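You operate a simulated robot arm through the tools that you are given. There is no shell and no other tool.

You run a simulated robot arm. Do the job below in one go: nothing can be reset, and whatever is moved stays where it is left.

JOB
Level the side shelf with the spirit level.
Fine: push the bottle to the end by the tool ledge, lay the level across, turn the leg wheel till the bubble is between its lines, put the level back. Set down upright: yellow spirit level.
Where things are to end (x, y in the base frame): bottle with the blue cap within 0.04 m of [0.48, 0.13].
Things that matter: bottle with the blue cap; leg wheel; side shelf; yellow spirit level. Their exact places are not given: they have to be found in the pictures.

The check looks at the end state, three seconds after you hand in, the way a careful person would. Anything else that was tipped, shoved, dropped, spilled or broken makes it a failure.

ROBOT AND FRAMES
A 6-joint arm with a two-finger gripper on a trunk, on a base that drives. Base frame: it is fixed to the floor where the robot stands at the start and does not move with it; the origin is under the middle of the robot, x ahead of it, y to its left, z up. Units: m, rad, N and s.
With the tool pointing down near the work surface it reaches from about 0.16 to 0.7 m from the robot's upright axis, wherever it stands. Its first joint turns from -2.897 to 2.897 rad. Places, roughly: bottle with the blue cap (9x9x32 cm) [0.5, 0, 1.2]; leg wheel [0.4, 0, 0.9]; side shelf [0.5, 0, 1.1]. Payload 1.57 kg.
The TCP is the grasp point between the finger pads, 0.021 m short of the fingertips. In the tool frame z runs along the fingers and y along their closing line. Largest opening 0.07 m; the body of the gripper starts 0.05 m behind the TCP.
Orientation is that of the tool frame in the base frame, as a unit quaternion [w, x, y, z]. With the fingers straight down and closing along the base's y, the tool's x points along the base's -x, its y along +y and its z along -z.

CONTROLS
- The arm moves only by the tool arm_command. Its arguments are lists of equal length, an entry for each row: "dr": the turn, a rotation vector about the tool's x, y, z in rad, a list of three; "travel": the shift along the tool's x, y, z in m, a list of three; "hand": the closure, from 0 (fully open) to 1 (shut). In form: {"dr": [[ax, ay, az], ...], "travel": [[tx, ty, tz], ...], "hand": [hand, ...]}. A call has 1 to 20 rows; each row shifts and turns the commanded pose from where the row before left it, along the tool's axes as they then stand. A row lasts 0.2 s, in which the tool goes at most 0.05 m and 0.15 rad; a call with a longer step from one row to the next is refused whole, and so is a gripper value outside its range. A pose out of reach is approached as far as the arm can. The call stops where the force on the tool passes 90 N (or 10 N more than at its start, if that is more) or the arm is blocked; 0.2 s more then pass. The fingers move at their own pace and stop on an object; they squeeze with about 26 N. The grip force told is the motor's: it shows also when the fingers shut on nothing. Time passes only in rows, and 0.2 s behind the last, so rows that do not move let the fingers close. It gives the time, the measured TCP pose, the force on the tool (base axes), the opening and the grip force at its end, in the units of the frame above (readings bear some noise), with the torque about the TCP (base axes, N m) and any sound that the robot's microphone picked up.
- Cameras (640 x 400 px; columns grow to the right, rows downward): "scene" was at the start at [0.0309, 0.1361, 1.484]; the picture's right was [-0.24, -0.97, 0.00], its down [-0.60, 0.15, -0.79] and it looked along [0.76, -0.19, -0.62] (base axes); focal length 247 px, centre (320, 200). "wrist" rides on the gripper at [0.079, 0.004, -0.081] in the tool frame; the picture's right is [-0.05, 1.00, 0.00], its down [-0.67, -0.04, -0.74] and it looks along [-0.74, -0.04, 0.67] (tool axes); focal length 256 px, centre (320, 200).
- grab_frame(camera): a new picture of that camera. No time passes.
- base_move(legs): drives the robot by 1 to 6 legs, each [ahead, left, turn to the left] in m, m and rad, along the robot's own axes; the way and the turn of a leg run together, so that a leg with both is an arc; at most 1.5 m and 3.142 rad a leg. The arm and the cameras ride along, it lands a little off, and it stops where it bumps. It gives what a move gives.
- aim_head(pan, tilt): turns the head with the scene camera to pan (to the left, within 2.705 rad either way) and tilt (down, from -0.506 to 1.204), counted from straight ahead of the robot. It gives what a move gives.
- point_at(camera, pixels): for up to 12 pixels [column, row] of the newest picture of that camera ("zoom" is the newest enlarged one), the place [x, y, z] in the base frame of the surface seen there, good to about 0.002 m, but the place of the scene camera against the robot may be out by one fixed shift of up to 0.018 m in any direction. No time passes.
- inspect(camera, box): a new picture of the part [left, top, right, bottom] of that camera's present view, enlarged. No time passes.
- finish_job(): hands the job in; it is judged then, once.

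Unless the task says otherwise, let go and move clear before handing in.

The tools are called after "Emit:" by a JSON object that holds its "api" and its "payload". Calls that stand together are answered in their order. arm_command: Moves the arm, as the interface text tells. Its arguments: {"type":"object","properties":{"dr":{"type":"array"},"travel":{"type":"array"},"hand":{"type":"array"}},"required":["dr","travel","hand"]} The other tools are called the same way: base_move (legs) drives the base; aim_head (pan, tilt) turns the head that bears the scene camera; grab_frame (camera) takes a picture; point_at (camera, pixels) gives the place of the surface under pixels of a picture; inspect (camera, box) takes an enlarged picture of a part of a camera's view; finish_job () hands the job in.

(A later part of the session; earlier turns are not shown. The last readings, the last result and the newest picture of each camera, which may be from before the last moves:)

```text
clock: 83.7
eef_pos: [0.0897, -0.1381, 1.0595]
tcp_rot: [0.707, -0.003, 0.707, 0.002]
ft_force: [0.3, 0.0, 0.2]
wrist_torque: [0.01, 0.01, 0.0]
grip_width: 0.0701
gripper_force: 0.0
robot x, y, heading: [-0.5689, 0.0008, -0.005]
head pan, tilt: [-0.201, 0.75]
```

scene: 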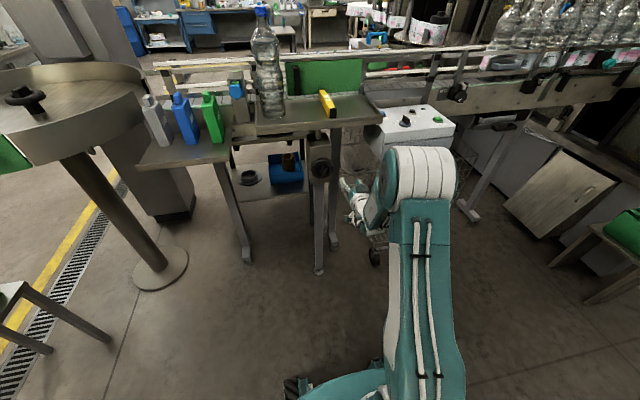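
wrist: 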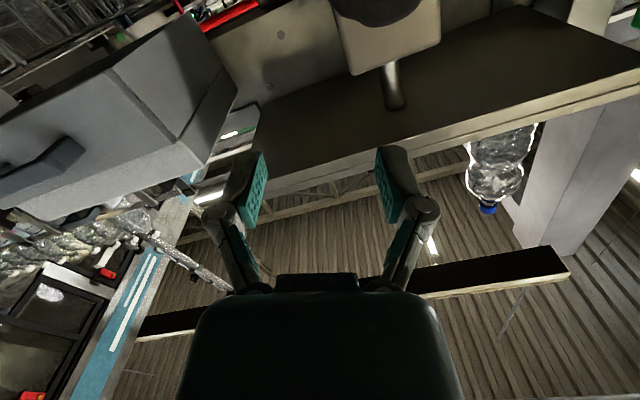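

No reach limit this time and the orientation is exact. I'll move forward and across to about [0.29,-0.036,1.01], just above and in front of the wheel.

Emit:
{"api": "arm_command", "payload": {"dr": [[0, 0, 0], [0, 0, 0], [0, 0, 0], [0, 0, 0], [0, 0, 0], [0, 0, 0], [0, 0, 0]], "travel": [[0.008, 0.017, 0.033], [0.008, 0.017, 0.033], [0.008, 0.017, 0.033], [0.008, 0.017, 0.033], [0.008, 0.017, 0.033], [0.008, 0.017, 0.033], [0, 0, 0]], "hand": [0, 0, 0, 0, 0, 0, 0]}}

Emit:
{"api": "grab_frame", "payload": {"camera": "scene"}}

Emit:
{"api": "grab_frame", "payload": {"camera": "wrist"}}

```text
clock: 85.3
eef_pos: [0.2967, -0.0746, 1.0222]
tcp_rot: [0.707, -0.008, 0.708, 0.008]
ft_force: [-0.1, 0.2, 0.8]
wrist_torque: [0.04, 0.02, 0.0]
grip_width: 0.0702
gripper_force: 0.1
out of reach, approached as far as the arm can: row 3, 4, 5, 6
robot x, y, heading: [-0.5652, 0.0022, -0.003]
head pan, tilt: [-0.201, 0.75]
```

```text
taken
```

scene: 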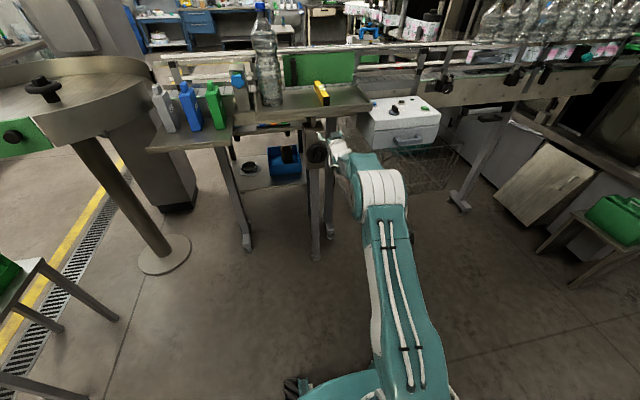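

```text
taken
```

wrist: 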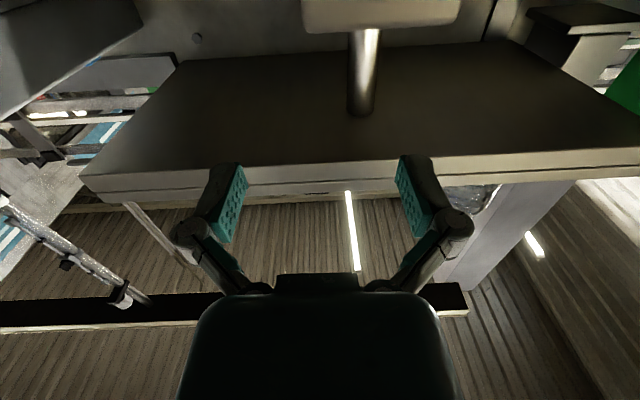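

The tool is stuck at y≈-0.075 and can't reach further left while pointing straight ahead, though y≈-0.14 was free. So I'll draw back a little and shift the base 0.11 m to the left, which puts the wheel on the arm's right side.

Emit:
{"api": "arm_command", "payload": {"dr": [[0, 0, 0], [0, 0, 0], [0, 0, 0]], "travel": [[0, -0.02, -0.04], [0, -0.02, -0.04], [0, 0, 0]], "hand": [0, 0, 0]}}

Emit:
{"api": "base_move", "payload": {"legs": [[0, 0.11, 0]]}}

```text
clock: 86.1
eef_pos: [0.2145, -0.1165, 1.0223]
tcp_rot: [0.707, -0.002, 0.707, 0.002]
ft_force: [-0.1, -0.1, 0.0]
wrist_torque: [0.04, -0.02, 0.02]
grip_width: 0.0703
gripper_force: 0.2
robot x, y, heading: [-0.5661, 0.0015, -0.002]
head pan, tilt: [-0.201, 0.75]
```

```text
clock: 87.2
eef_pos: [0.2155, -0.0216, 1.0222]
tcp_rot: [0.707, 0.001, 0.707, 0.004]
ft_force: [0.5, -1.0, 0.9]
wrist_torque: [0.0, -0.02, 0.05]
grip_width: 0.0699
gripper_force: 0.0
robot x, y, heading: [-0.568, 0.1068, -0.007]
head pan, tilt: [-0.201, 0.75]
```

Now at [0.216,-0.022,1.022]. I'll lower to the bar's height and line up in y, still 9 cm short of it.

Emit:
{"api": "arm_command", "payload": {"dr": [[0, 0, 0], [0, 0, 0], [0, 0, 0], [0, 0, 0], [0, 0, 0]], "travel": [[0.029, -0.0035, 0.01], [0.029, -0.0035, 0.01], [0.029, -0.0035, 0.01], [0.029, -0.0035, 0.01], [0, 0, 0]], "hand": [0, 0, 0, 0, 0]}}

Emit:
{"api": "grab_frame", "payload": {"camera": "scene"}}

Emit:
{"api": "grab_frame", "payload": {"camera": "wrist"}}

```text
clock: 88.5
eef_pos: [0.2536, -0.0295, 0.9076]
tcp_rot: [0.707, -0.002, 0.707, 0.001]
ft_force: [-0.3, -0.6, 0.5]
wrist_torque: [0.01, 0.01, 0.06]
grip_width: 0.07
gripper_force: 0.0
robot x, y, heading: [-0.566, 0.1016, -0.003]
head pan, tilt: [-0.201, 0.75]
```

```text
taken
```

scene: 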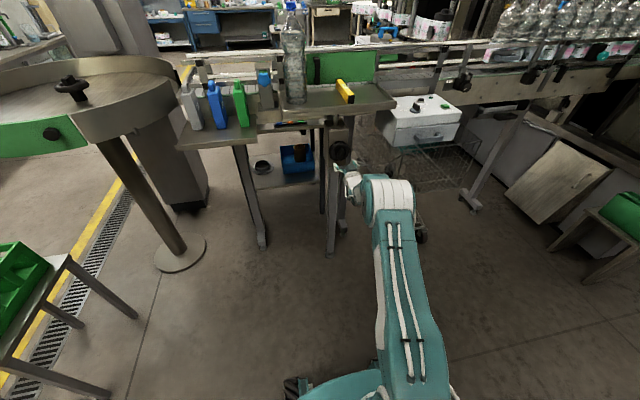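

```text
taken
```

wrist: 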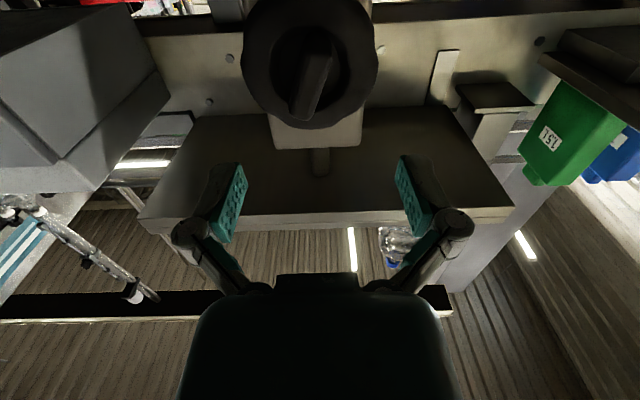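

Full reach here, no limits flagged, and the wrist camera sees the wheel face on at (312,65) with the bar leaning. I'll measure it closely.

Emit:
{"api": "inspect", "payload": {"camera": "wrist", "box": [230, 0, 390, 150]}}

Emit:
{"api": "point_at", "payload": {"camera": "wrist", "pixels": [[245, 60], [377, 60], [312, 125], [303, 100], [312, 85], [320, 62], [316, 45], [325, 60], [300, 110], [293, 102], [325, 30], [306, 120]]}}

```text
2.67 times, centred on (310, 75) of wrist
```

zoom: 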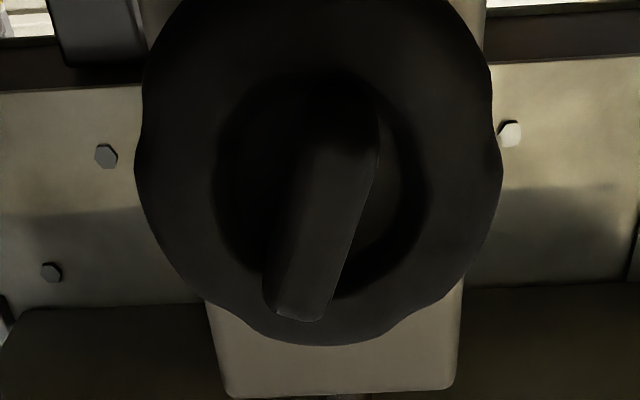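

```text
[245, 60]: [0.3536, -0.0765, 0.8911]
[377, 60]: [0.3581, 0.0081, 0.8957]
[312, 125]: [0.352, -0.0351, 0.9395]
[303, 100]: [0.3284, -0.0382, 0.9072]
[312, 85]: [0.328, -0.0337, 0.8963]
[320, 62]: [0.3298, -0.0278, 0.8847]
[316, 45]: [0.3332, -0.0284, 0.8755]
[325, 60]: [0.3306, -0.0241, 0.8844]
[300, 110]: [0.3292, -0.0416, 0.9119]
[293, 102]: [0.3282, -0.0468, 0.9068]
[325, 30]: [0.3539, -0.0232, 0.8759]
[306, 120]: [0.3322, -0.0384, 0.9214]
```

The bar's front is at x≈0.328 and the wheel axis at about y -0.035, z 0.899, with the bar leaning ~0.38 rad. I'll centre on the axis, roll to match, and come up to x≈0.29 for a check.

Emit:
{"api": "arm_command", "payload": {"dr": [[0, 0, 0], [0, 0, 0.127], [0, 0, 0.127], [0, 0, 0.126], [0, 0, 0], [0, 0, 0]], "travel": [[0.0086, -0.0055, 0], [0, 0, 0], [0, 0, 0], [0, 0, 0], [0, 0, 0.03], [0, 0, 0]], "hand": [0, 0, 0, 0, 0, 0]}}

Emit:
{"api": "grab_frame", "payload": {"camera": "wrist"}}

Emit:
{"api": "inspect", "payload": {"camera": "wrist", "box": [220, 0, 420, 200]}}

```text
clock: 89.8
eef_pos: [0.2834, -0.0282, 0.8994]
tcp_rot: [0.695, 0.13, 0.695, 0.132]
ft_force: [0.4, -0.4, 0.7]
wrist_torque: [0.0, 0.0, 0.0]
grip_width: 0.0698
gripper_force: 0.0
robot x, y, heading: [-0.566, 0.1003, -0.004]
head pan, tilt: [-0.201, 0.75]
```

```text
taken
```

wrist: 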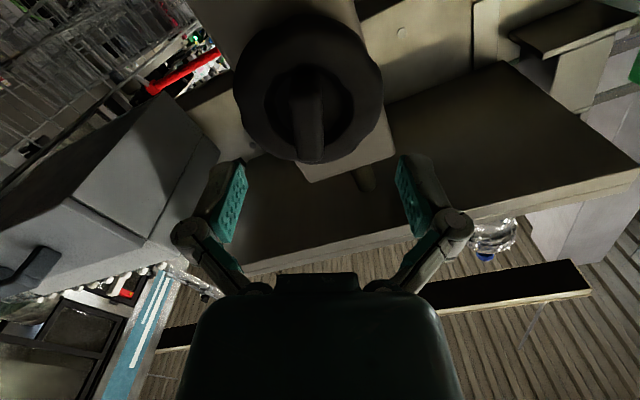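

```text
2.00 times, centred on (320, 100) of wrist
```

zoom: 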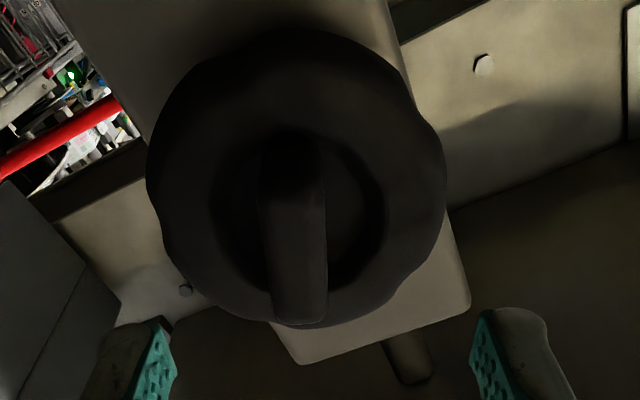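

The bar is now upright in the tool's view, so the roll matches. I'll measure the bar's centre once more to fix the lateral offset.

Emit:
{"api": "point_at", "payload": {"camera": "wrist", "pixels": [[308, 155], [308, 140], [308, 125], [308, 110], [302, 130], [318, 130], [236, 80], [382, 100], [310, 15]]}}

```text
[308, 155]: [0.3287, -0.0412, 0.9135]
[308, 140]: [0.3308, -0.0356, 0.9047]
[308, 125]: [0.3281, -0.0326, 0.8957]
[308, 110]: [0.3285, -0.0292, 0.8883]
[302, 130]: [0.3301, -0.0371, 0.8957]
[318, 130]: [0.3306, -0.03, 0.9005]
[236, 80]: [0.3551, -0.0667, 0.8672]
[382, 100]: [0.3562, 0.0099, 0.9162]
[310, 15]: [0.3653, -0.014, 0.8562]
```

The bar's centreline is about 5 mm to the -y side of the tool. I'll shift, move in to x≈0.327, and close on the bar.

Emit:
{"api": "arm_command", "payload": {"dr": [[0, 0, 0], [0, 0, 0], [0, 0, 0], [0, 0, 0], [0, 0, 0]], "travel": [[0, -0.0055, 0], [0, 0, 0.018], [0, 0, 0.016], [0, 0, 0.009], [0, 0, 0]], "hand": [0, 0, 0, 0, 0]}}

Emit:
{"api": "grab_frame", "payload": {"camera": "wrist"}}

```text
clock: 91.0
eef_pos: [0.3272, -0.035, 0.8973]
tcp_rot: [0.695, 0.13, 0.695, 0.133]
ft_force: [0.1, 0.7, -0.1]
wrist_torque: [-0.02, 0.0, -0.03]
grip_width: 0.07
gripper_force: 0.1
robot x, y, heading: [-0.5654, 0.1035, -0.005]
head pan, tilt: [-0.201, 0.75]
```

```text
taken
```

wrist: 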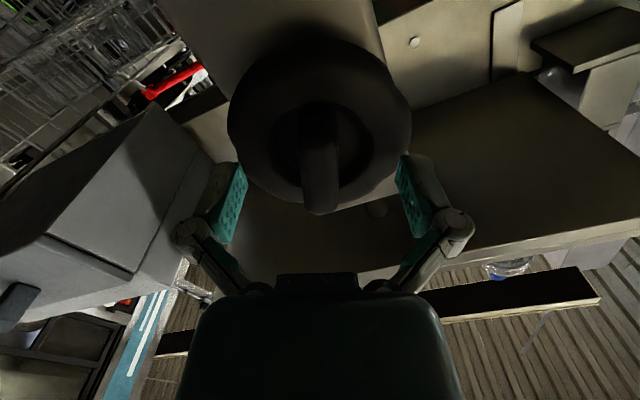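

The bar sits centred between the fingers and nothing is touching. I'll close on it, and take a reference close-up of the bubble from the scene camera.

Emit:
{"api": "arm_command", "payload": {"dr": [[0, 0, 0], [0, 0, 0], [0, 0, 0], [0, 0, 0], [0, 0, 0]], "travel": [[0, 0, 0], [0, 0, 0], [0, 0, 0], [0, 0, 0], [0, 0, 0]], "hand": [0.5, 1, 1, 1, 1]}}

Emit:
{"api": "grab_frame", "payload": {"camera": "wrist"}}

Emit:
{"api": "inspect", "payload": {"camera": "scene", "box": [325, 72, 365, 108]}}

```text
clock: 92.2
eef_pos: [0.3279, -0.036, 0.8975]
tcp_rot: [0.695, 0.131, 0.695, 0.132]
ft_force: [-10.7, -0.9, 0.7]
wrist_torque: [-0.02, 0.56, 0.21]
grip_width: 0.0177
gripper_force: 31.9
robot x, y, heading: [-0.5661, 0.1069, -0.003]
head pan, tilt: [-0.201, 0.75]
```

```text
taken
```

wrist: 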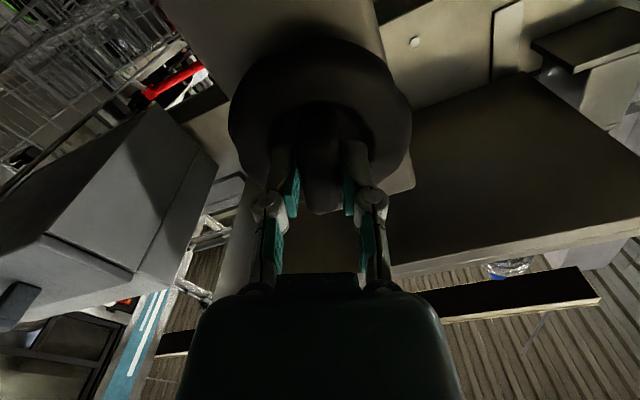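

```text
11.11 times, centred on (345, 90) of scene
```

zoom: 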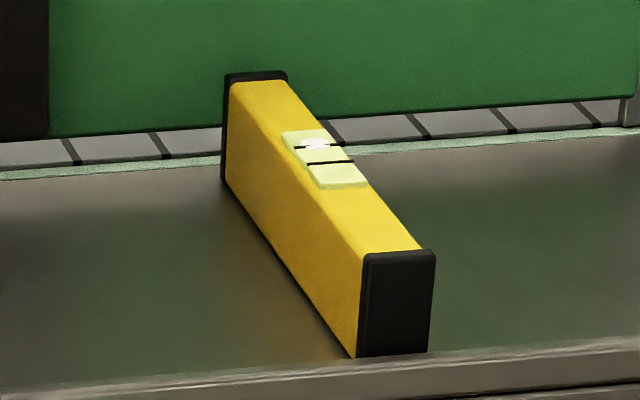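

The bar is gripped at 0.0177 m and the bubble shows clearly at the far line. I'll ease back 2 mm to relieve the pressing and turn the wheel +0.3 rad (clockwise as I look at it) as a test.

Emit:
{"api": "arm_command", "payload": {"dr": [[0, 0, 0], [0, 0, 0.1], [0, 0, 0.1], [0, 0, 0.1], [0, 0, 0]], "travel": [[0, 0, -0.002], [0, 0, 0], [0, 0, 0], [0, 0, 0], [0, 0, 0]], "hand": [1, 1, 1, 1, 1]}}

Emit:
{"api": "grab_frame", "payload": {"camera": "wrist"}}

Emit:
{"api": "inspect", "payload": {"camera": "scene", "box": [325, 72, 365, 108]}}

```text
clock: 93.5
eef_pos: [0.3267, -0.0346, 0.8976]
tcp_rot: [0.667, 0.233, 0.668, 0.235]
ft_force: [22.4, 0.5, -3.1]
wrist_torque: [-0.03, 0.0, -0.08]
grip_width: 0.0179
gripper_force: 32.0
robot x, y, heading: [-0.565, 0.1069, -0.007]
head pan, tilt: [-0.201, 0.75]
```

```text
taken
```

wrist: 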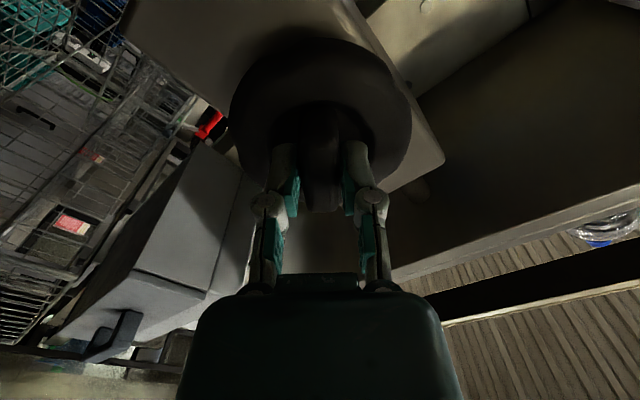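

```text
11.11 times, centred on (345, 90) of scene
```

zoom: 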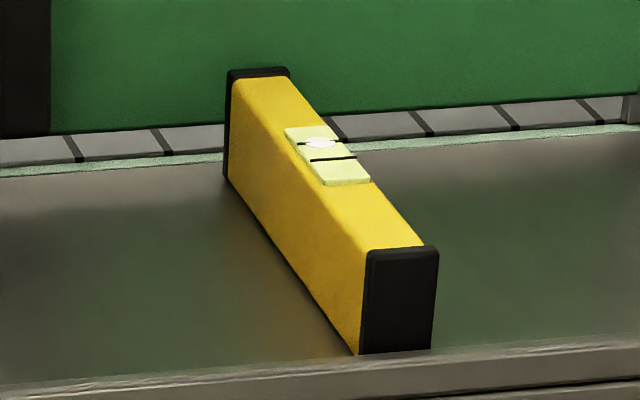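

The wheel turns with the hand; there is a 22 N pull in x, so I'll ease forward 1.3 mm. A tighter zoom on the vial will show whether the bubble moved the right way.

Emit:
{"api": "inspect", "payload": {"camera": "scene", "box": [339, 82, 351, 90]}}

Emit:
{"api": "arm_command", "payload": {"dr": [[0, 0, 0], [0, 0, 0.1], [0, 0, 0.1], [0, 0, 0.1], [0, 0, 0.1], [0, 0, 0]], "travel": [[0, 0, 0.0013], [0, 0, 0], [0, 0, 0], [0, 0, 0], [0, 0, 0], [0, 0, 0]], "hand": [1, 1, 1, 1, 1, 1]}}

Emit:
{"api": "inspect", "payload": {"camera": "scene", "box": [339, 82, 351, 90]}}

```text
16.00 times, centred on (345, 86) of scene
```

zoom: 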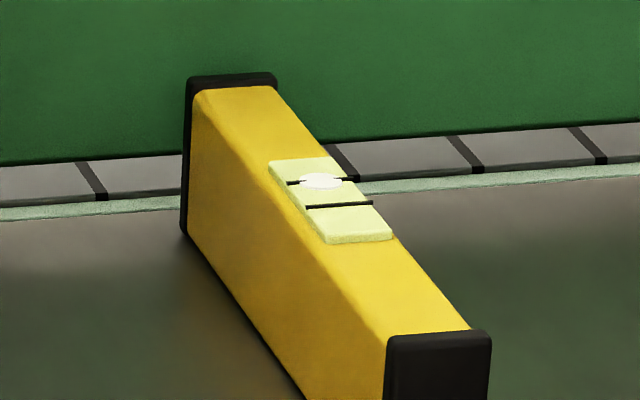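

```text
clock: 94.8
eef_pos: [0.3268, -0.0335, 0.8993]
tcp_rot: [0.607, 0.36, 0.608, 0.364]
ft_force: [-7.3, 6.5, 2.8]
wrist_torque: [0.0, -0.21, -0.13]
grip_width: 0.0183
gripper_force: 32.1
robot x, y, heading: [-0.5661, 0.1095, -0.006]
head pan, tilt: [-0.201, 0.75]
```

```text
16.00 times, centred on (345, 86) of scene
```

zoom: 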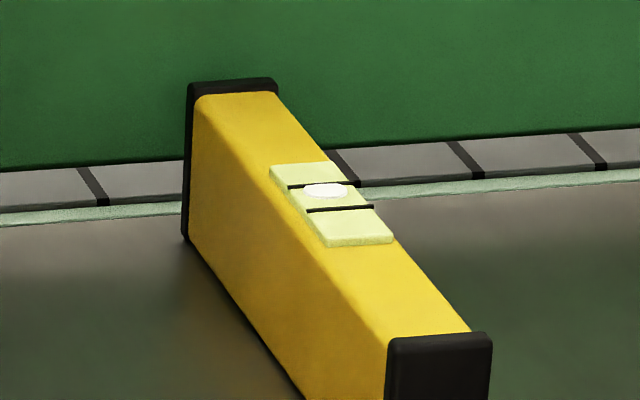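

It's the right direction: the bubble has moved from on the far line to just inside it (zoom (325,190), lines at 186 and 207). I'll continue turning another 0.4 rad.

Emit:
{"api": "arm_command", "payload": {"dr": [[0, 0, 0.1], [0, 0, 0.1], [0, 0, 0.1], [0, 0, 0.1], [0, 0, 0], [0, 0, 0]], "travel": [[0, 0, 0], [0, 0, 0], [0, 0, 0], [0, 0, 0], [0, 0, 0], [0, 0, 0]], "hand": [1, 1, 1, 1, 1, 1]}}

Emit:
{"api": "inspect", "payload": {"camera": "scene", "box": [339, 82, 351, 90]}}

```text
clock: 96.2
eef_pos: [0.3271, -0.0333, 0.8995]
tcp_rot: [0.523, 0.472, 0.524, 0.478]
ft_force: [-6.7, 11.2, 11.6]
wrist_torque: [-0.02, -0.23, 0.07]
grip_width: 0.0178
gripper_force: 31.9
robot x, y, heading: [-0.568, 0.1059, -0.008]
head pan, tilt: [-0.201, 0.75]
```

```text
16.00 times, centred on (345, 86) of scene
```

zoom: 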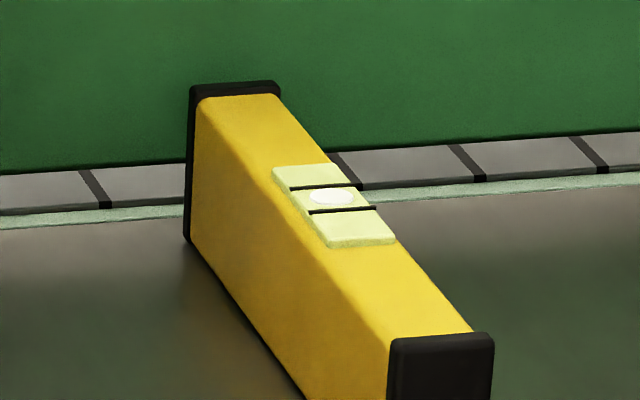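

The bubble is now nearly central (zoom (331,196), lines at 187 and 209). I'll add about 0.13 rad and let it settle.

Emit:
{"api": "arm_command", "payload": {"dr": [[0, 0, 0.065], [0, 0, 0.065], [0, 0, 0], [0, 0, 0], [0, 0, 0], [0, 0, 0]], "travel": [[0, 0, 0], [0, 0, 0], [0, 0, 0], [0, 0, 0], [0, 0, 0], [0, 0, 0]], "hand": [1, 1, 1, 1, 1, 1]}}

Emit:
{"api": "inspect", "payload": {"camera": "scene", "box": [339, 82, 351, 90]}}

```text
clock: 97.7
eef_pos: [0.3268, -0.034, 0.9016]
tcp_rot: [0.492, 0.506, 0.492, 0.51]
ft_force: [-1.5, 11.8, 17.2]
wrist_torque: [-0.1, -0.38, 0.29]
grip_width: 0.0181
gripper_force: 32.2
robot x, y, heading: [-0.5649, 0.1034, -0.005]
head pan, tilt: [-0.201, 0.75]
```

```text
16.00 times, centred on (345, 86) of scene
```

zoom: 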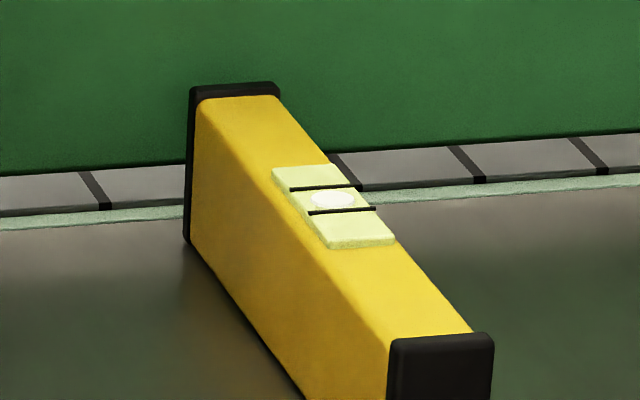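

The bubble is now midway between its lines (zoom (333,199), lines at 188 and 210). I'll relax the side force, open gently, and back straight out.

Emit:
{"api": "arm_command", "payload": {"dr": [[0, 0, 0], [0, 0, 0], [0, 0, 0], [0, 0, 0], [0, 0, 0], [0, 0, 0], [0, 0, 0], [0, 0, 0], [0, 0, 0]], "travel": [[0.0006, 0.0009, 0], [0, 0, 0], [0, 0, 0], [0, 0, 0], [0, 0, -0.01], [0, 0, -0.03], [0, 0, -0.04], [0, 0, -0.04], [0, 0, 0]], "hand": [1, 0.65, 0.55, 0.4, 0.3, 0.3, 0.3, 0.3, 0.3]}}

Emit:
{"api": "inspect", "payload": {"camera": "scene", "box": [339, 82, 351, 90]}}

Emit:
{"api": "grab_frame", "payload": {"camera": "scene"}}

Emit:
{"api": "grab_frame", "payload": {"camera": "wrist"}}

```text
clock: 99.7
eef_pos: [0.2058, -0.0369, 0.9008]
tcp_rot: [0.49, 0.507, 0.493, 0.509]
ft_force: [-0.4, 0.2, -0.3]
wrist_torque: [-0.01, -0.05, 0.01]
grip_width: 0.0491
gripper_force: 0.2
robot x, y, heading: [-0.5659, 0.1058, -0.006]
head pan, tilt: [-0.201, 0.75]
```

```text
16.00 times, centred on (345, 86) of scene
```

zoom: 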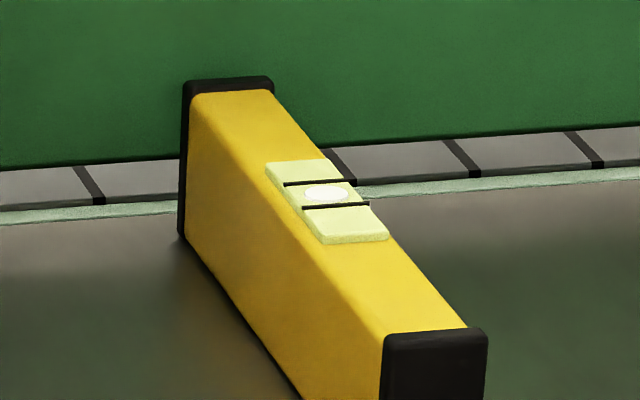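

```text
taken
```

scene: 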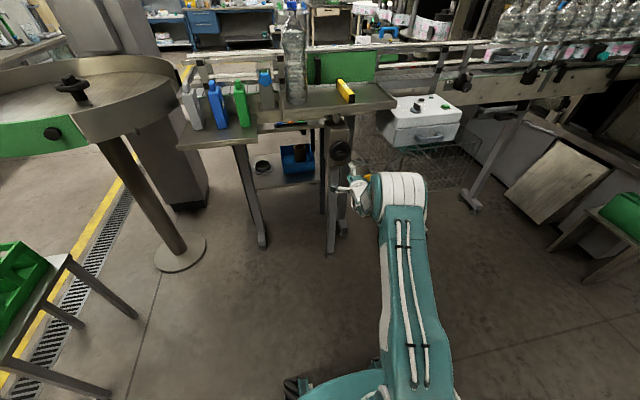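

```text
taken
```

wrist: 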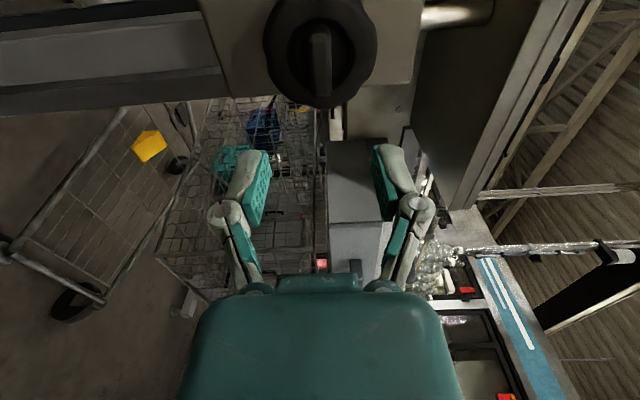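

The wheel is released and the bubble stays between its lines (zoom (324,193), lines at 182 and 206). I'll undo the roll, rise while drawing back, and then point the tool down again.

Emit:
{"api": "arm_command", "payload": {"dr": [[0, 0, -0.1428], [0, 0, -0.1428], [0, 0, -0.1428], [0, 0, -0.1428], [0, 0, -0.1428], [0, 0, -0.1428], [0, 0, -0.1428], [0, 0, -0.1428], [0, 0, -0.1428], [0, 0, -0.1428], [0, 0, -0.1428], [0, 0, 0], [0, 0, 0], [0, 0, 0], [0, 0, 0], [0, 0, 0], [0, 0, 0], [0, 0, 0], [0, 0, 0]], "travel": [[0, 0, -0.01], [0, 0, 0], [0, 0, 0], [0, 0, 0], [0, 0, 0], [0, 0, 0], [0, 0, 0], [0, 0, 0], [0, 0, 0], [0, 0, 0], [0, 0, 0], [-0.04, 0, -0.027], [-0.04, 0, -0.027], [-0.04, 0, -0.027], [-0.04, 0, -0.027], [-0.04, 0, -0.027], [-0.04, 0, -0.027], [-0.04, 0, -0.027], [0, 0, 0]], "hand": [0.3, 0.3, 0.3, 0.3, 0.3, 0.3, 0.3, 0.3, 0.3, 0.3, 0.3, 0.3, 0.3, 0.3, 0.3, 0.3, 0.3, 0.3, 0.3]}}

Emit:
{"api": "arm_command", "payload": {"dr": [[0, 0.1428, 0], [0, 0.1428, 0], [0, 0.1428, 0], [0, 0.1428, 0], [0, 0.1428, 0], [0, 0.1428, 0], [0, 0.1428, 0], [0, 0.1428, 0], [0, 0.1428, 0], [0, 0.1428, 0], [0, 0.1428, 0], [0, 0, 0]], "travel": [[0, 0, 0], [0, 0, 0], [0, 0, 0], [0, 0, 0], [0, 0, 0], [0, 0, 0], [0, 0, 0], [0, 0, 0], [0, 0, 0], [0, 0, 0], [0, 0, 0], [0, 0, 0]], "hand": [0.25, 0.25, 0.25, 0.25, 0.25, 0.25, 0.25, 0.25, 0.25, 0.25, 0.25, 0.25]}}

Emit:
{"api": "grab_frame", "payload": {"camera": "scene"}}

```text
clock: 103.7
eef_pos: [0.0073, -0.0456, 1.1776]
tcp_rot: [0.707, 0.011, 0.707, 0.014]
ft_force: [0.4, -0.6, 0.4]
wrist_torque: [0.0, 0.03, -0.01]
grip_width: 0.0489
gripper_force: 0.0
robot x, y, heading: [-0.5626, 0.1078, -0.005]
head pan, tilt: [-0.201, 0.75]
```

```text
clock: 106.2
eef_pos: [0.0068, -0.0452, 1.1793]
tcp_rot: [0.001, -0.002, 1.0, 0.017]
ft_force: [0.2, 0.4, 0.2]
wrist_torque: [0.0, 0.0, -0.01]
grip_width: 0.0524
gripper_force: 0.1
robot x, y, heading: [-0.5668, 0.1039, -0.005]
head pan, tilt: [-0.201, 0.75]
```

```text
taken
```

scene: 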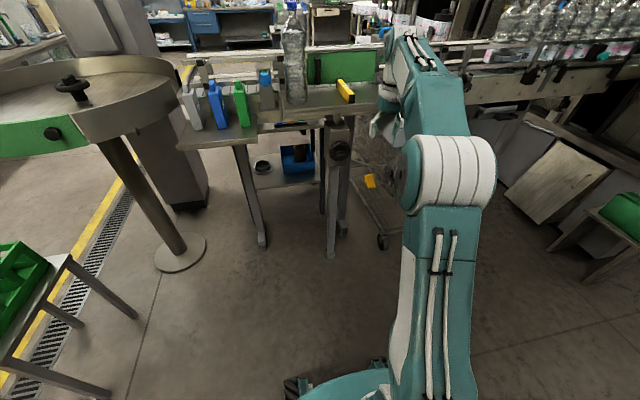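

The tool is down again, tilted 0.034 rad which I'll correct. Before driving back in I must draw the arm close to the robot so it clears the shelf.

Emit:
{"api": "arm_command", "payload": {"dr": [[0.034, 0, 0], [0, 0, 0], [0, 0, 0], [0, 0, 0], [0, 0, 0], [0, 0, 0], [0, 0, 0]], "travel": [[0.045, 0, -0.01], [0.045, 0, -0.01], [0.045, 0, -0.01], [0.045, 0, -0.01], [0.045, 0, -0.01], [0.045, 0, -0.01], [0, 0, 0]], "hand": [0.25, 0.25, 0.25, 0.25, 0.25, 0.25, 0.25]}}

Emit:
{"api": "base_move", "payload": {"legs": [[0, -0.105, 0], [0.55, 0, 0.005]]}}

Emit:
{"api": "grab_frame", "payload": {"camera": "scene"}}

Emit:
{"api": "grab_frame", "payload": {"camera": "wrist"}}

```text
clock: 107.8
eef_pos: [-0.2641, -0.0447, 1.2393]
tcp_rot: [0.001, -0.002, 1.0, 0.0]
ft_force: [0.4, 1.0, 0.1]
wrist_torque: [-0.01, 0.03, 0.03]
grip_width: 0.0524
gripper_force: 0.1
robot x, y, heading: [-0.5682, 0.1068, -0.006]
head pan, tilt: [-0.201, 0.75]
```

```text
clock: 111.8
eef_pos: [0.2886, -0.1447, 1.2388]
tcp_rot: [0.001, -0.006, 1.0, -0.001]
ft_force: [-0.1, 0.0, 0.1]
wrist_torque: [-0.02, 0.02, 0.03]
grip_width: 0.0525
gripper_force: 0.0
robot x, y, heading: [-0.0162, 0.0045, 0.002]
head pan, tilt: [-0.201, 0.75]
```

```text
taken
```

scene: 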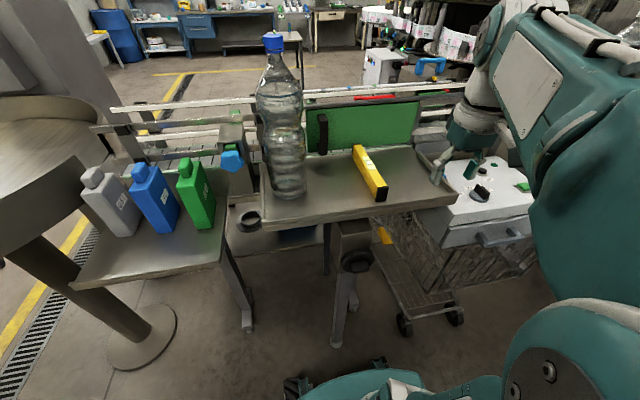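

```text
taken
```

wrist: 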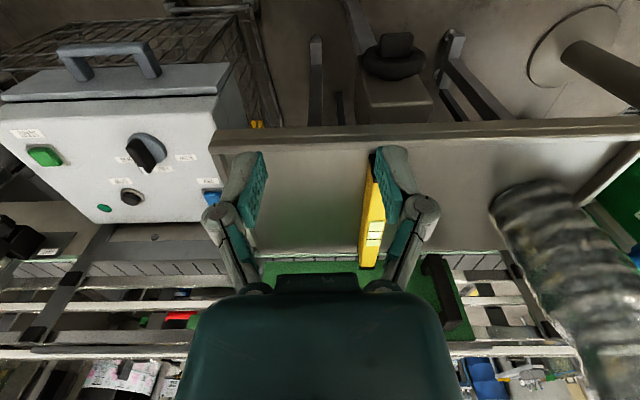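

All is in order: the bottle and level stand where I left them. I'll move above the level for a straight-down check of the bubble.

Emit:
{"api": "arm_command", "payload": {"dr": [[0, 0, 0.012], [0, 0, 0], [0, 0, 0], [0, 0, 0], [0, 0, 0], [0, 0, 0]], "travel": [[-0.04, 0.0125, 0.004], [-0.04, 0.0125, 0.004], [-0.04, 0.0125, 0.004], [-0.04, 0.0125, 0.004], [-0.04, 0.0125, 0.004], [0, 0, 0]], "hand": [0.25, 0.25, 0.25, 0.25, 0.25, 0.25]}}

Emit:
{"api": "grab_frame", "payload": {"camera": "wrist"}}

Emit:
{"api": "inspect", "payload": {"camera": "wrist", "box": [280, 50, 360, 150]}}

```text
clock: 113.2
eef_pos: [0.4893, -0.082, 1.2199]
tcp_rot: [0.0, 0.0, 1.0, 0.0]
ft_force: [-0.2, 0.0, 0.1]
wrist_torque: [0.0, -0.02, -0.02]
grip_width: 0.0527
gripper_force: 0.1
robot x, y, heading: [-0.018, 0.0048, 0.006]
head pan, tilt: [-0.201, 0.75]
```

```text
taken
```

wrist: 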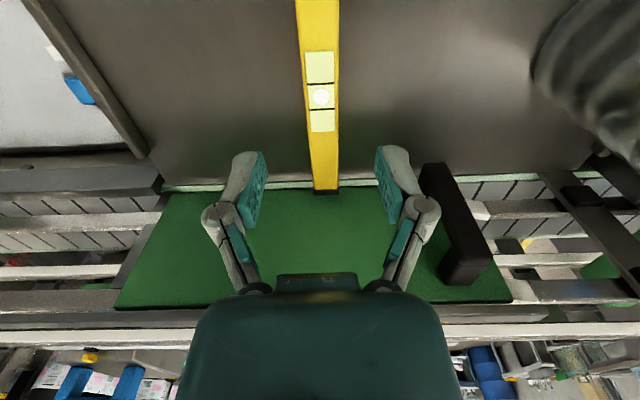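

```text
4.00 times, centred on (320, 100) of wrist
```

zoom: 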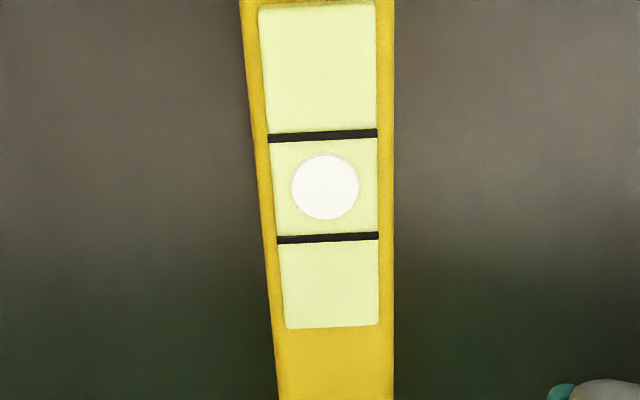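

Seen from above, the bubble is exactly mid-way: zoom centre at row 187, lines at 135 and 238. The shelf is level. Now I'll descend, grip the level and lift it gently.

Emit:
{"api": "arm_command", "payload": {"dr": [[0, 0, 0], [0, 0, 0], [0, 0, 0], [0, 0, 0], [0, 0, 0], [0, 0, 0], [0, 0, 0], [0, 0, 0], [0, 0, 0], [0, 0, 0], [0, 0, 0]], "travel": [[-0.003, 0, 0.035], [0, 0, 0.035], [0, 0, 0.022], [0, 0, 0.011], [0, 0, 0], [0, 0, 0], [0, 0, 0], [0, 0, 0], [0, 0, 0], [0, 0, 0], [0, 0, 0]], "hand": [0.25, 0.25, 0.25, 0.25, 0.25, 0.4, 1, 1, 1, 1, 1]}}

Emit:
{"api": "grab_frame", "payload": {"camera": "wrist"}}

```text
clock: 115.6
eef_pos: [0.4936, -0.0822, 1.1163]
tcp_rot: [0.001, 0.0, 1.0, -0.001]
ft_force: [-0.2, -1.1, 6.7]
wrist_torque: [-0.06, 0.05, -0.01]
grip_width: 0.0235
gripper_force: 26.0
robot x, y, heading: [-0.0141, 0.0006, 0.006]
head pan, tilt: [-0.201, 0.75]
```

```text
taken
```

wrist: 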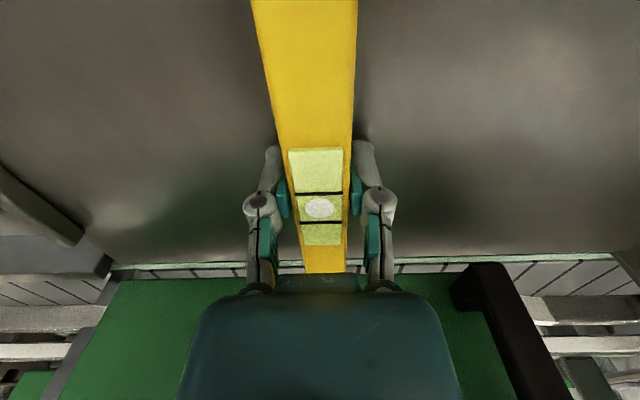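

The level is gripped (0.0235 m, 26 N). I'll lift gently and check that it comes along.

Emit:
{"api": "arm_command", "payload": {"dr": [[0, 0, 0], [0, 0, 0], [0, 0, 0], [0, 0, 0], [0, 0, 0], [0, 0, 0]], "travel": [[0, 0, -0.004], [0, 0, -0.01], [0, 0, -0.015], [0, 0, -0.02], [0, 0, -0.02], [0, 0, 0]], "hand": [1, 1, 1, 1, 1, 1]}}

Emit:
{"api": "grab_frame", "payload": {"camera": "wrist"}}

Emit:
{"api": "point_at", "payload": {"camera": "wrist", "pixels": [[310, 170], [295, 60], [330, 258], [320, 208]]}}

```text
clock: 117.0
eef_pos: [0.4943, -0.0805, 1.186]
tcp_rot: [0.0, 0.001, 1.0, 0.0]
ft_force: [0.0, -0.1, -2.3]
wrist_torque: [0.0, 0.01, 0.05]
grip_width: 0.0235
gripper_force: 25.8
robot x, y, heading: [-0.0144, 0.0042, 0.01]
head pan, tilt: [-0.201, 0.75]
```

```text
taken
```

wrist: 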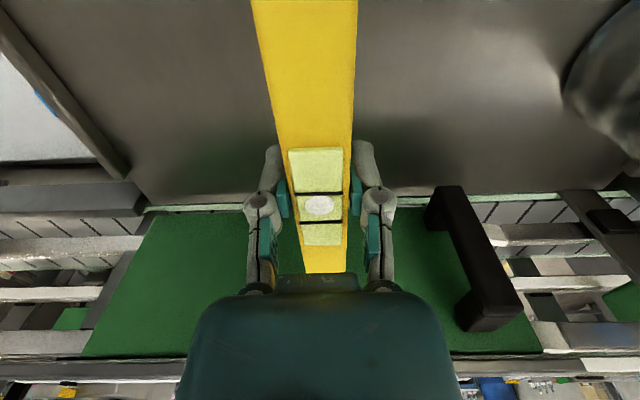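

```text
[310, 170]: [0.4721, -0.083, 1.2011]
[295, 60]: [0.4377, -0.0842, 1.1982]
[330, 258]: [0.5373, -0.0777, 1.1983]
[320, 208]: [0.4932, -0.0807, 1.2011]
```

The level came up cleanly (top at 1.198). I'll draw back a little, turn it to lie along y again, and retreat in front of the shelf.

Emit:
{"api": "arm_command", "payload": {"dr": [[0, 0, 0], [0, 0, 0], [0, 0, -0.1428], [0, 0, -0.1428], [0, 0, -0.1428], [0, 0, -0.1428], [0, 0, -0.1428], [0, 0, -0.1428], [0, 0, -0.1428], [0, 0, -0.1428], [0, 0, -0.1428], [0, 0, -0.1428], [0, 0, -0.1428], [0, 0, 0], [0, 0, 0], [0, 0, 0], [0, 0, 0], [0, 0, 0]], "travel": [[0.0175, 0, 0], [0.0175, 0, 0], [0, 0, 0], [0, 0, 0], [0, 0, 0], [0, 0, 0], [0, 0, 0], [0, 0, 0], [0, 0, 0], [0, 0, 0], [0, 0, 0], [0, 0, 0], [0, 0, 0], [0, 0.025, -0.012], [0, 0.035, -0.014], [0, 0.035, -0.014], [0, 0.025, 0], [0, 0, 0]], "hand": [1, 1, 1, 1, 1, 1, 1, 1, 1, 1, 1, 1, 1, 1, 1, 1, 1, 1]}}

Emit:
{"api": "grab_frame", "payload": {"camera": "scene"}}

```text
clock: 120.8
eef_pos: [0.3389, -0.0821, 1.2249]
tcp_rot: [-0.001, 0.708, -0.707, 0.001]
ft_force: [-0.1, 1.2, -1.0]
wrist_torque: [-0.01, 0.0, -0.01]
grip_width: 0.0238
gripper_force: 25.7
robot x, y, heading: [-0.0161, 0.003, 0.009]
head pan, tilt: [-0.201, 0.75]
```

```text
taken
```

scene: 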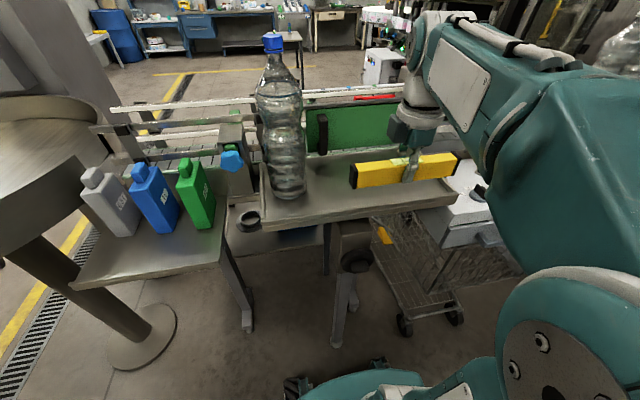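

Held well. I'll carry it left along the same path in front of the bottle.

Emit:
{"api": "arm_command", "payload": {"dr": [[0, 0, 0], [0, 0, 0], [0, 0, 0], [0, 0, 0], [0, 0, 0], [0, 0, 0], [0, 0, 0], [0, 0, 0], [0, 0, 0], [0, 0, 0], [0, 0, 0], [0, 0, 0], [0, 0, 0], [0, 0, 0], [0, 0, 0]], "travel": [[-0.02, 0, 0], [-0.04, 0, 0], [-0.04, 0, 0], [-0.04, 0, 0], [-0.04, 0, 0], [-0.04, 0, 0], [-0.04, 0, 0], [-0.04, 0, 0], [-0.04, 0, 0], [-0.04, 0, 0], [-0.04, 0, 0], [-0.04, 0, 0], [-0.04, 0, 0], [-0.03, 0, 0], [0, 0, 0]], "hand": [1, 1, 1, 1, 1, 1, 1, 1, 1, 1, 1, 1, 1, 1, 1]}}

Emit:
{"api": "grab_frame", "payload": {"camera": "wrist"}}

Emit:
{"api": "grab_frame", "payload": {"camera": "scene"}}

```text
clock: 124.0
eef_pos: [0.3362, 0.4481, 1.2252]
tcp_rot: [0.001, 0.708, -0.706, 0.0]
ft_force: [0.4, -0.2, -1.7]
wrist_torque: [0.02, 0.01, 0.0]
grip_width: 0.0235
gripper_force: 26.1
robot x, y, heading: [-0.0198, 0.0003, 0.005]
head pan, tilt: [-0.201, 0.75]
```

```text
taken
```

wrist: 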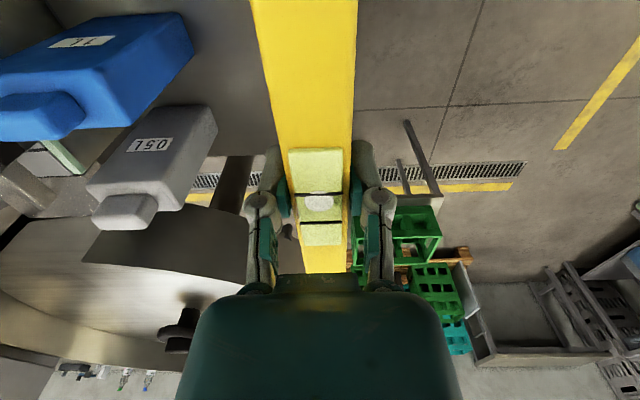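

```text
taken
```

scene: 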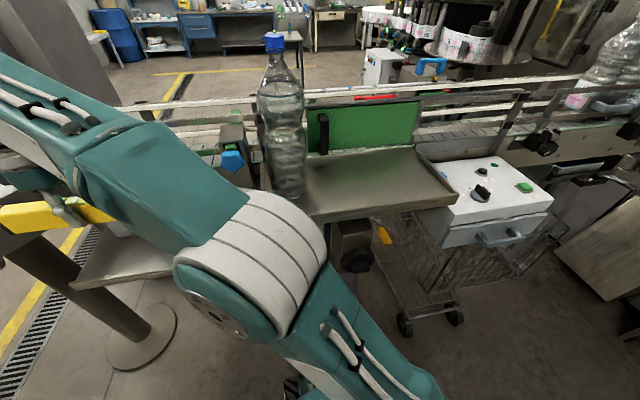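

The level is still held and the bottle stands untouched. I'll come down to z≈1.08 in front of the jugs, then move forward over its old place.

Emit:
{"api": "arm_command", "payload": {"dr": [[0, 0, 0], [0, 0, 0], [0, 0, 0], [0, 0, 0], [0, 0, 0], [0, 0, 0], [0, 0, 0], [0, 0, 0]], "travel": [[-0.004, 0, 0.03], [0, 0, 0.04], [0, 0, 0.04], [0, 0, 0.033], [0, -0.02, 0], [0, -0.03, 0], [0, -0.024, 0], [0, 0, 0]], "hand": [1, 1, 1, 1, 1, 1, 1, 1]}}

Emit:
{"api": "grab_frame", "payload": {"camera": "wrist"}}

Emit:
{"api": "point_at", "payload": {"camera": "wrist", "pixels": [[310, 170], [295, 60], [330, 258], [220, 60], [400, 60], [230, 130]]}}

```text
clock: 125.8
eef_pos: [0.4112, 0.453, 1.0819]
tcp_rot: [0.0, 0.708, -0.706, 0.0]
ft_force: [-0.5, -0.3, -2.0]
wrist_torque: [0.0, 0.01, 0.02]
grip_width: 0.0235
gripper_force: 25.7
robot x, y, heading: [-0.0171, 0.0014, 0.005]
head pan, tilt: [-0.201, 0.75]
```

```text
taken
```

wrist: 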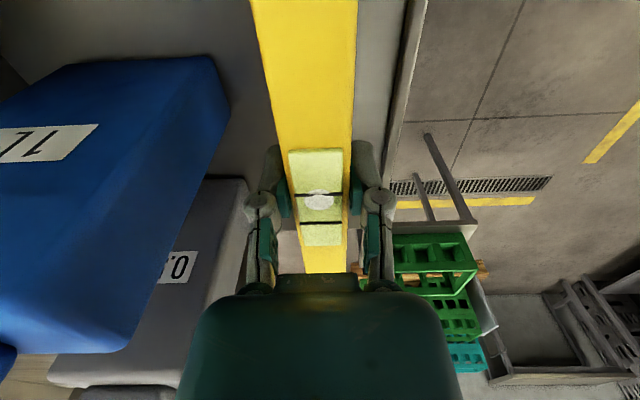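

```text
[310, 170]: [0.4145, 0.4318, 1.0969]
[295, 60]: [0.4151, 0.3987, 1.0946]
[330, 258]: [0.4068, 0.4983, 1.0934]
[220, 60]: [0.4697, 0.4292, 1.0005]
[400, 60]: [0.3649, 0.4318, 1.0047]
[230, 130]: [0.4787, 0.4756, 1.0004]
```

The level hangs above its old place, bottom about 5 cm over the ledge (z 1.0005). I'll lower most of the way, then feel for contact.

Emit:
{"api": "arm_command", "payload": {"dr": [[0, 0, 0], [0, 0, 0], [0, 0, 0], [0, 0, 0], [0, 0, 0]], "travel": [[0, 0, 0.015], [0, 0, 0.017], [0, 0, 0.01], [0, 0, 0.005], [0, 0, 0]], "hand": [1, 1, 1, 1, 1]}}

Emit:
{"api": "arm_command", "payload": {"dr": [[0, 0, 0], [0, 0, 0], [0, 0, 0]], "travel": [[0, 0, 0.0015], [0, 0, 0.0015], [0, 0, 0]], "hand": [1, 1, 1]}}

```text
clock: 127.0
eef_pos: [0.4112, 0.4522, 1.034]
tcp_rot: [0.0, 0.708, -0.707, 0.001]
ft_force: [-0.1, -1.2, -2.0]
wrist_torque: [0.03, 0.01, -0.02]
grip_width: 0.0234
gripper_force: 26.0
robot x, y, heading: [-0.0169, -0.0022, 0.007]
head pan, tilt: [-0.201, 0.75]
```

```text
clock: 127.8
eef_pos: [0.4118, 0.452, 1.0307]
tcp_rot: [0.0, 0.708, -0.707, 0.001]
ft_force: [0.0, -0.2, -2.6]
wrist_torque: [0.0, 0.02, 0.01]
grip_width: 0.0236
gripper_force: 26.3
robot x, y, heading: [-0.0167, 0.0005, 0.008]
head pan, tilt: [-0.201, 0.75]
```

No contact at 1.0307 yet, so I'll keep going in 1.5 mm steps.

Emit:
{"api": "arm_command", "payload": {"dr": [[0, 0, 0], [0, 0, 0]], "travel": [[0, 0, 0.0015], [0, 0, 0]], "hand": [1, 1]}}

Emit:
{"api": "arm_command", "payload": {"dr": [[0, 0, 0], [0, 0, 0]], "travel": [[0, 0, 0.0012], [0, 0, 0]], "hand": [1, 1]}}

```text
clock: 128.4
eef_pos: [0.4115, 0.4531, 1.0295]
tcp_rot: [0.002, 0.708, -0.706, 0.001]
ft_force: [0.0, 0.1, -0.6]
wrist_torque: [-0.02, 0.0, -0.01]
grip_width: 0.0234
gripper_force: 25.7
robot x, y, heading: [-0.0155, 0.0017, 0.006]
head pan, tilt: [-0.201, 0.75]
```

```text
clock: 129.0
eef_pos: [0.411, 0.4527, 1.0279]
tcp_rot: [0.001, 0.708, -0.707, 0.0]
ft_force: [0.8, -1.3, -1.8]
wrist_torque: [-0.02, 0.0, -0.01]
grip_width: 0.0235
gripper_force: 26.3
robot x, y, heading: [-0.0167, 0.0013, 0.003]
head pan, tilt: [-0.201, 0.75]
```

Emit:
{"api": "arm_command", "payload": {"dr": [[0, 0, 0], [0, 0, 0]], "travel": [[0, 0, 0.001], [0, 0, 0]], "hand": [1, 1]}}

Emit:
{"api": "grab_frame", "payload": {"camera": "wrist"}}

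Emit:
{"api": "point_at", "payload": {"camera": "wrist", "pixels": [[310, 170], [295, 60], [330, 258], [230, 60], [300, 30]]}}

```text
clock: 129.6
eef_pos: [0.4115, 0.4519, 1.0273]
tcp_rot: [0.0, 0.708, -0.706, 0.001]
ft_force: [0.5, -0.6, -2.4]
wrist_torque: [0.01, -0.01, 0.04]
grip_width: 0.0237
gripper_force: 25.9
robot x, y, heading: [-0.0181, 0.0013, 0.006]
head pan, tilt: [-0.201, 0.75]
```

```text
taken
```

wrist: 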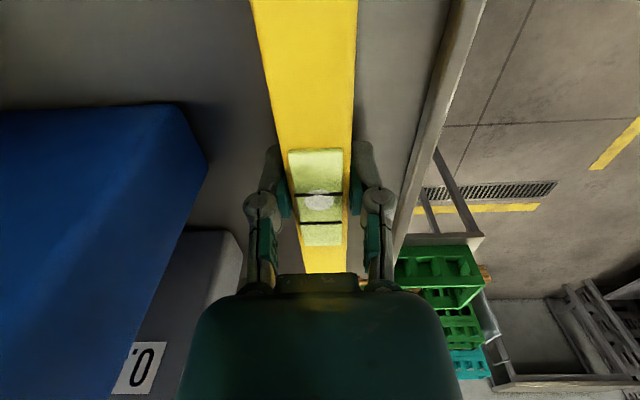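

```text
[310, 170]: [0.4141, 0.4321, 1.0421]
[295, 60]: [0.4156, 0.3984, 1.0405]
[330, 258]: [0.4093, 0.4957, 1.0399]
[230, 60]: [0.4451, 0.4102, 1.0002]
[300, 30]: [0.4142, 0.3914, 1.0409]
```

Top is at about 1.0405, within a millimetre of its resting height, though the weight is still on the hand. One more millimetre down, then check.

Emit:
{"api": "arm_command", "payload": {"dr": [[0, 0, 0], [0, 0, 0]], "travel": [[0, 0, 0.001], [0, 0, 0]], "hand": [1, 1]}}

```text
clock: 130.2
eef_pos: [0.4122, 0.4513, 1.0274]
tcp_rot: [0.0, 0.707, -0.707, 0.0]
ft_force: [-0.1, -0.1, 4.4]
wrist_torque: [0.64, 0.01, 0.01]
grip_width: 0.0237
gripper_force: 25.8
robot x, y, heading: [-0.0137, 0.002, 0.004]
head pan, tilt: [-0.201, 0.75]
```

Contact: +4.4 N, one end slightly first. I'll open the fingers gently and rise straight up.

Emit:
{"api": "arm_command", "payload": {"dr": [[0, 0, 0], [0, 0, 0], [0, 0, 0], [0, 0, 0], [0, 0, 0], [0, 0, 0], [0, 0, 0], [0, 0, 0], [0, 0, 0]], "travel": [[0, 0, 0], [0, 0, 0], [0, 0, 0], [0, 0, 0], [0, 0, -0.01], [0, 0, -0.025], [0, 0, -0.035], [0, 0, -0.035], [0, 0, 0]], "hand": [0.62, 0.55, 0.4, 0.25, 0.25, 0.25, 0.25, 0.25, 0.25]}}

Emit:
{"api": "grab_frame", "payload": {"camera": "wrist"}}

Emit:
{"api": "grab_frame", "payload": {"camera": "scene"}}

```text
clock: 132.2
eef_pos: [0.4117, 0.4537, 1.1324]
tcp_rot: [0.002, 0.707, -0.707, 0.001]
ft_force: [-0.3, 0.6, 0.4]
wrist_torque: [0.01, 0.02, 0.03]
grip_width: 0.0524
gripper_force: 0.0
robot x, y, heading: [-0.015, -0.0015, 0.004]
head pan, tilt: [-0.201, 0.75]
```

```text
taken
```

wrist: 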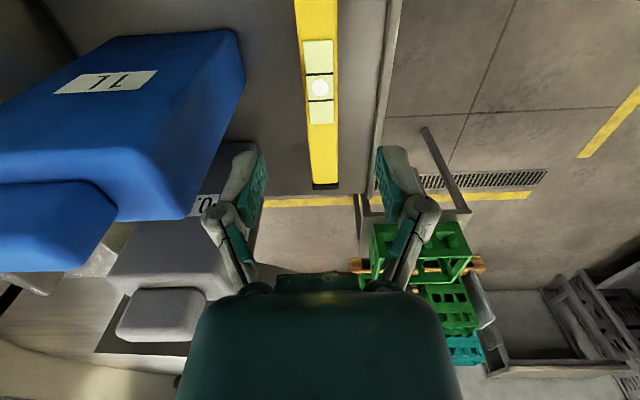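

```text
taken
```

scene: 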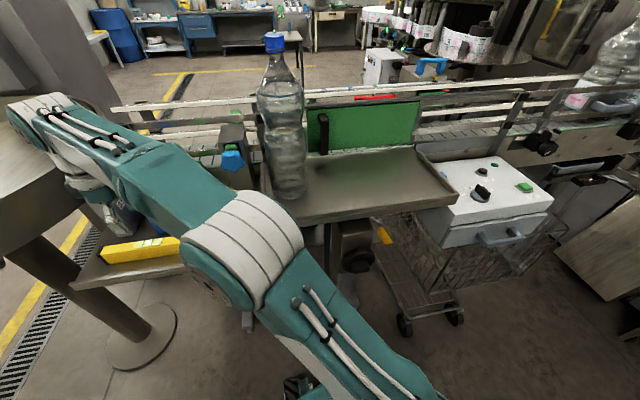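

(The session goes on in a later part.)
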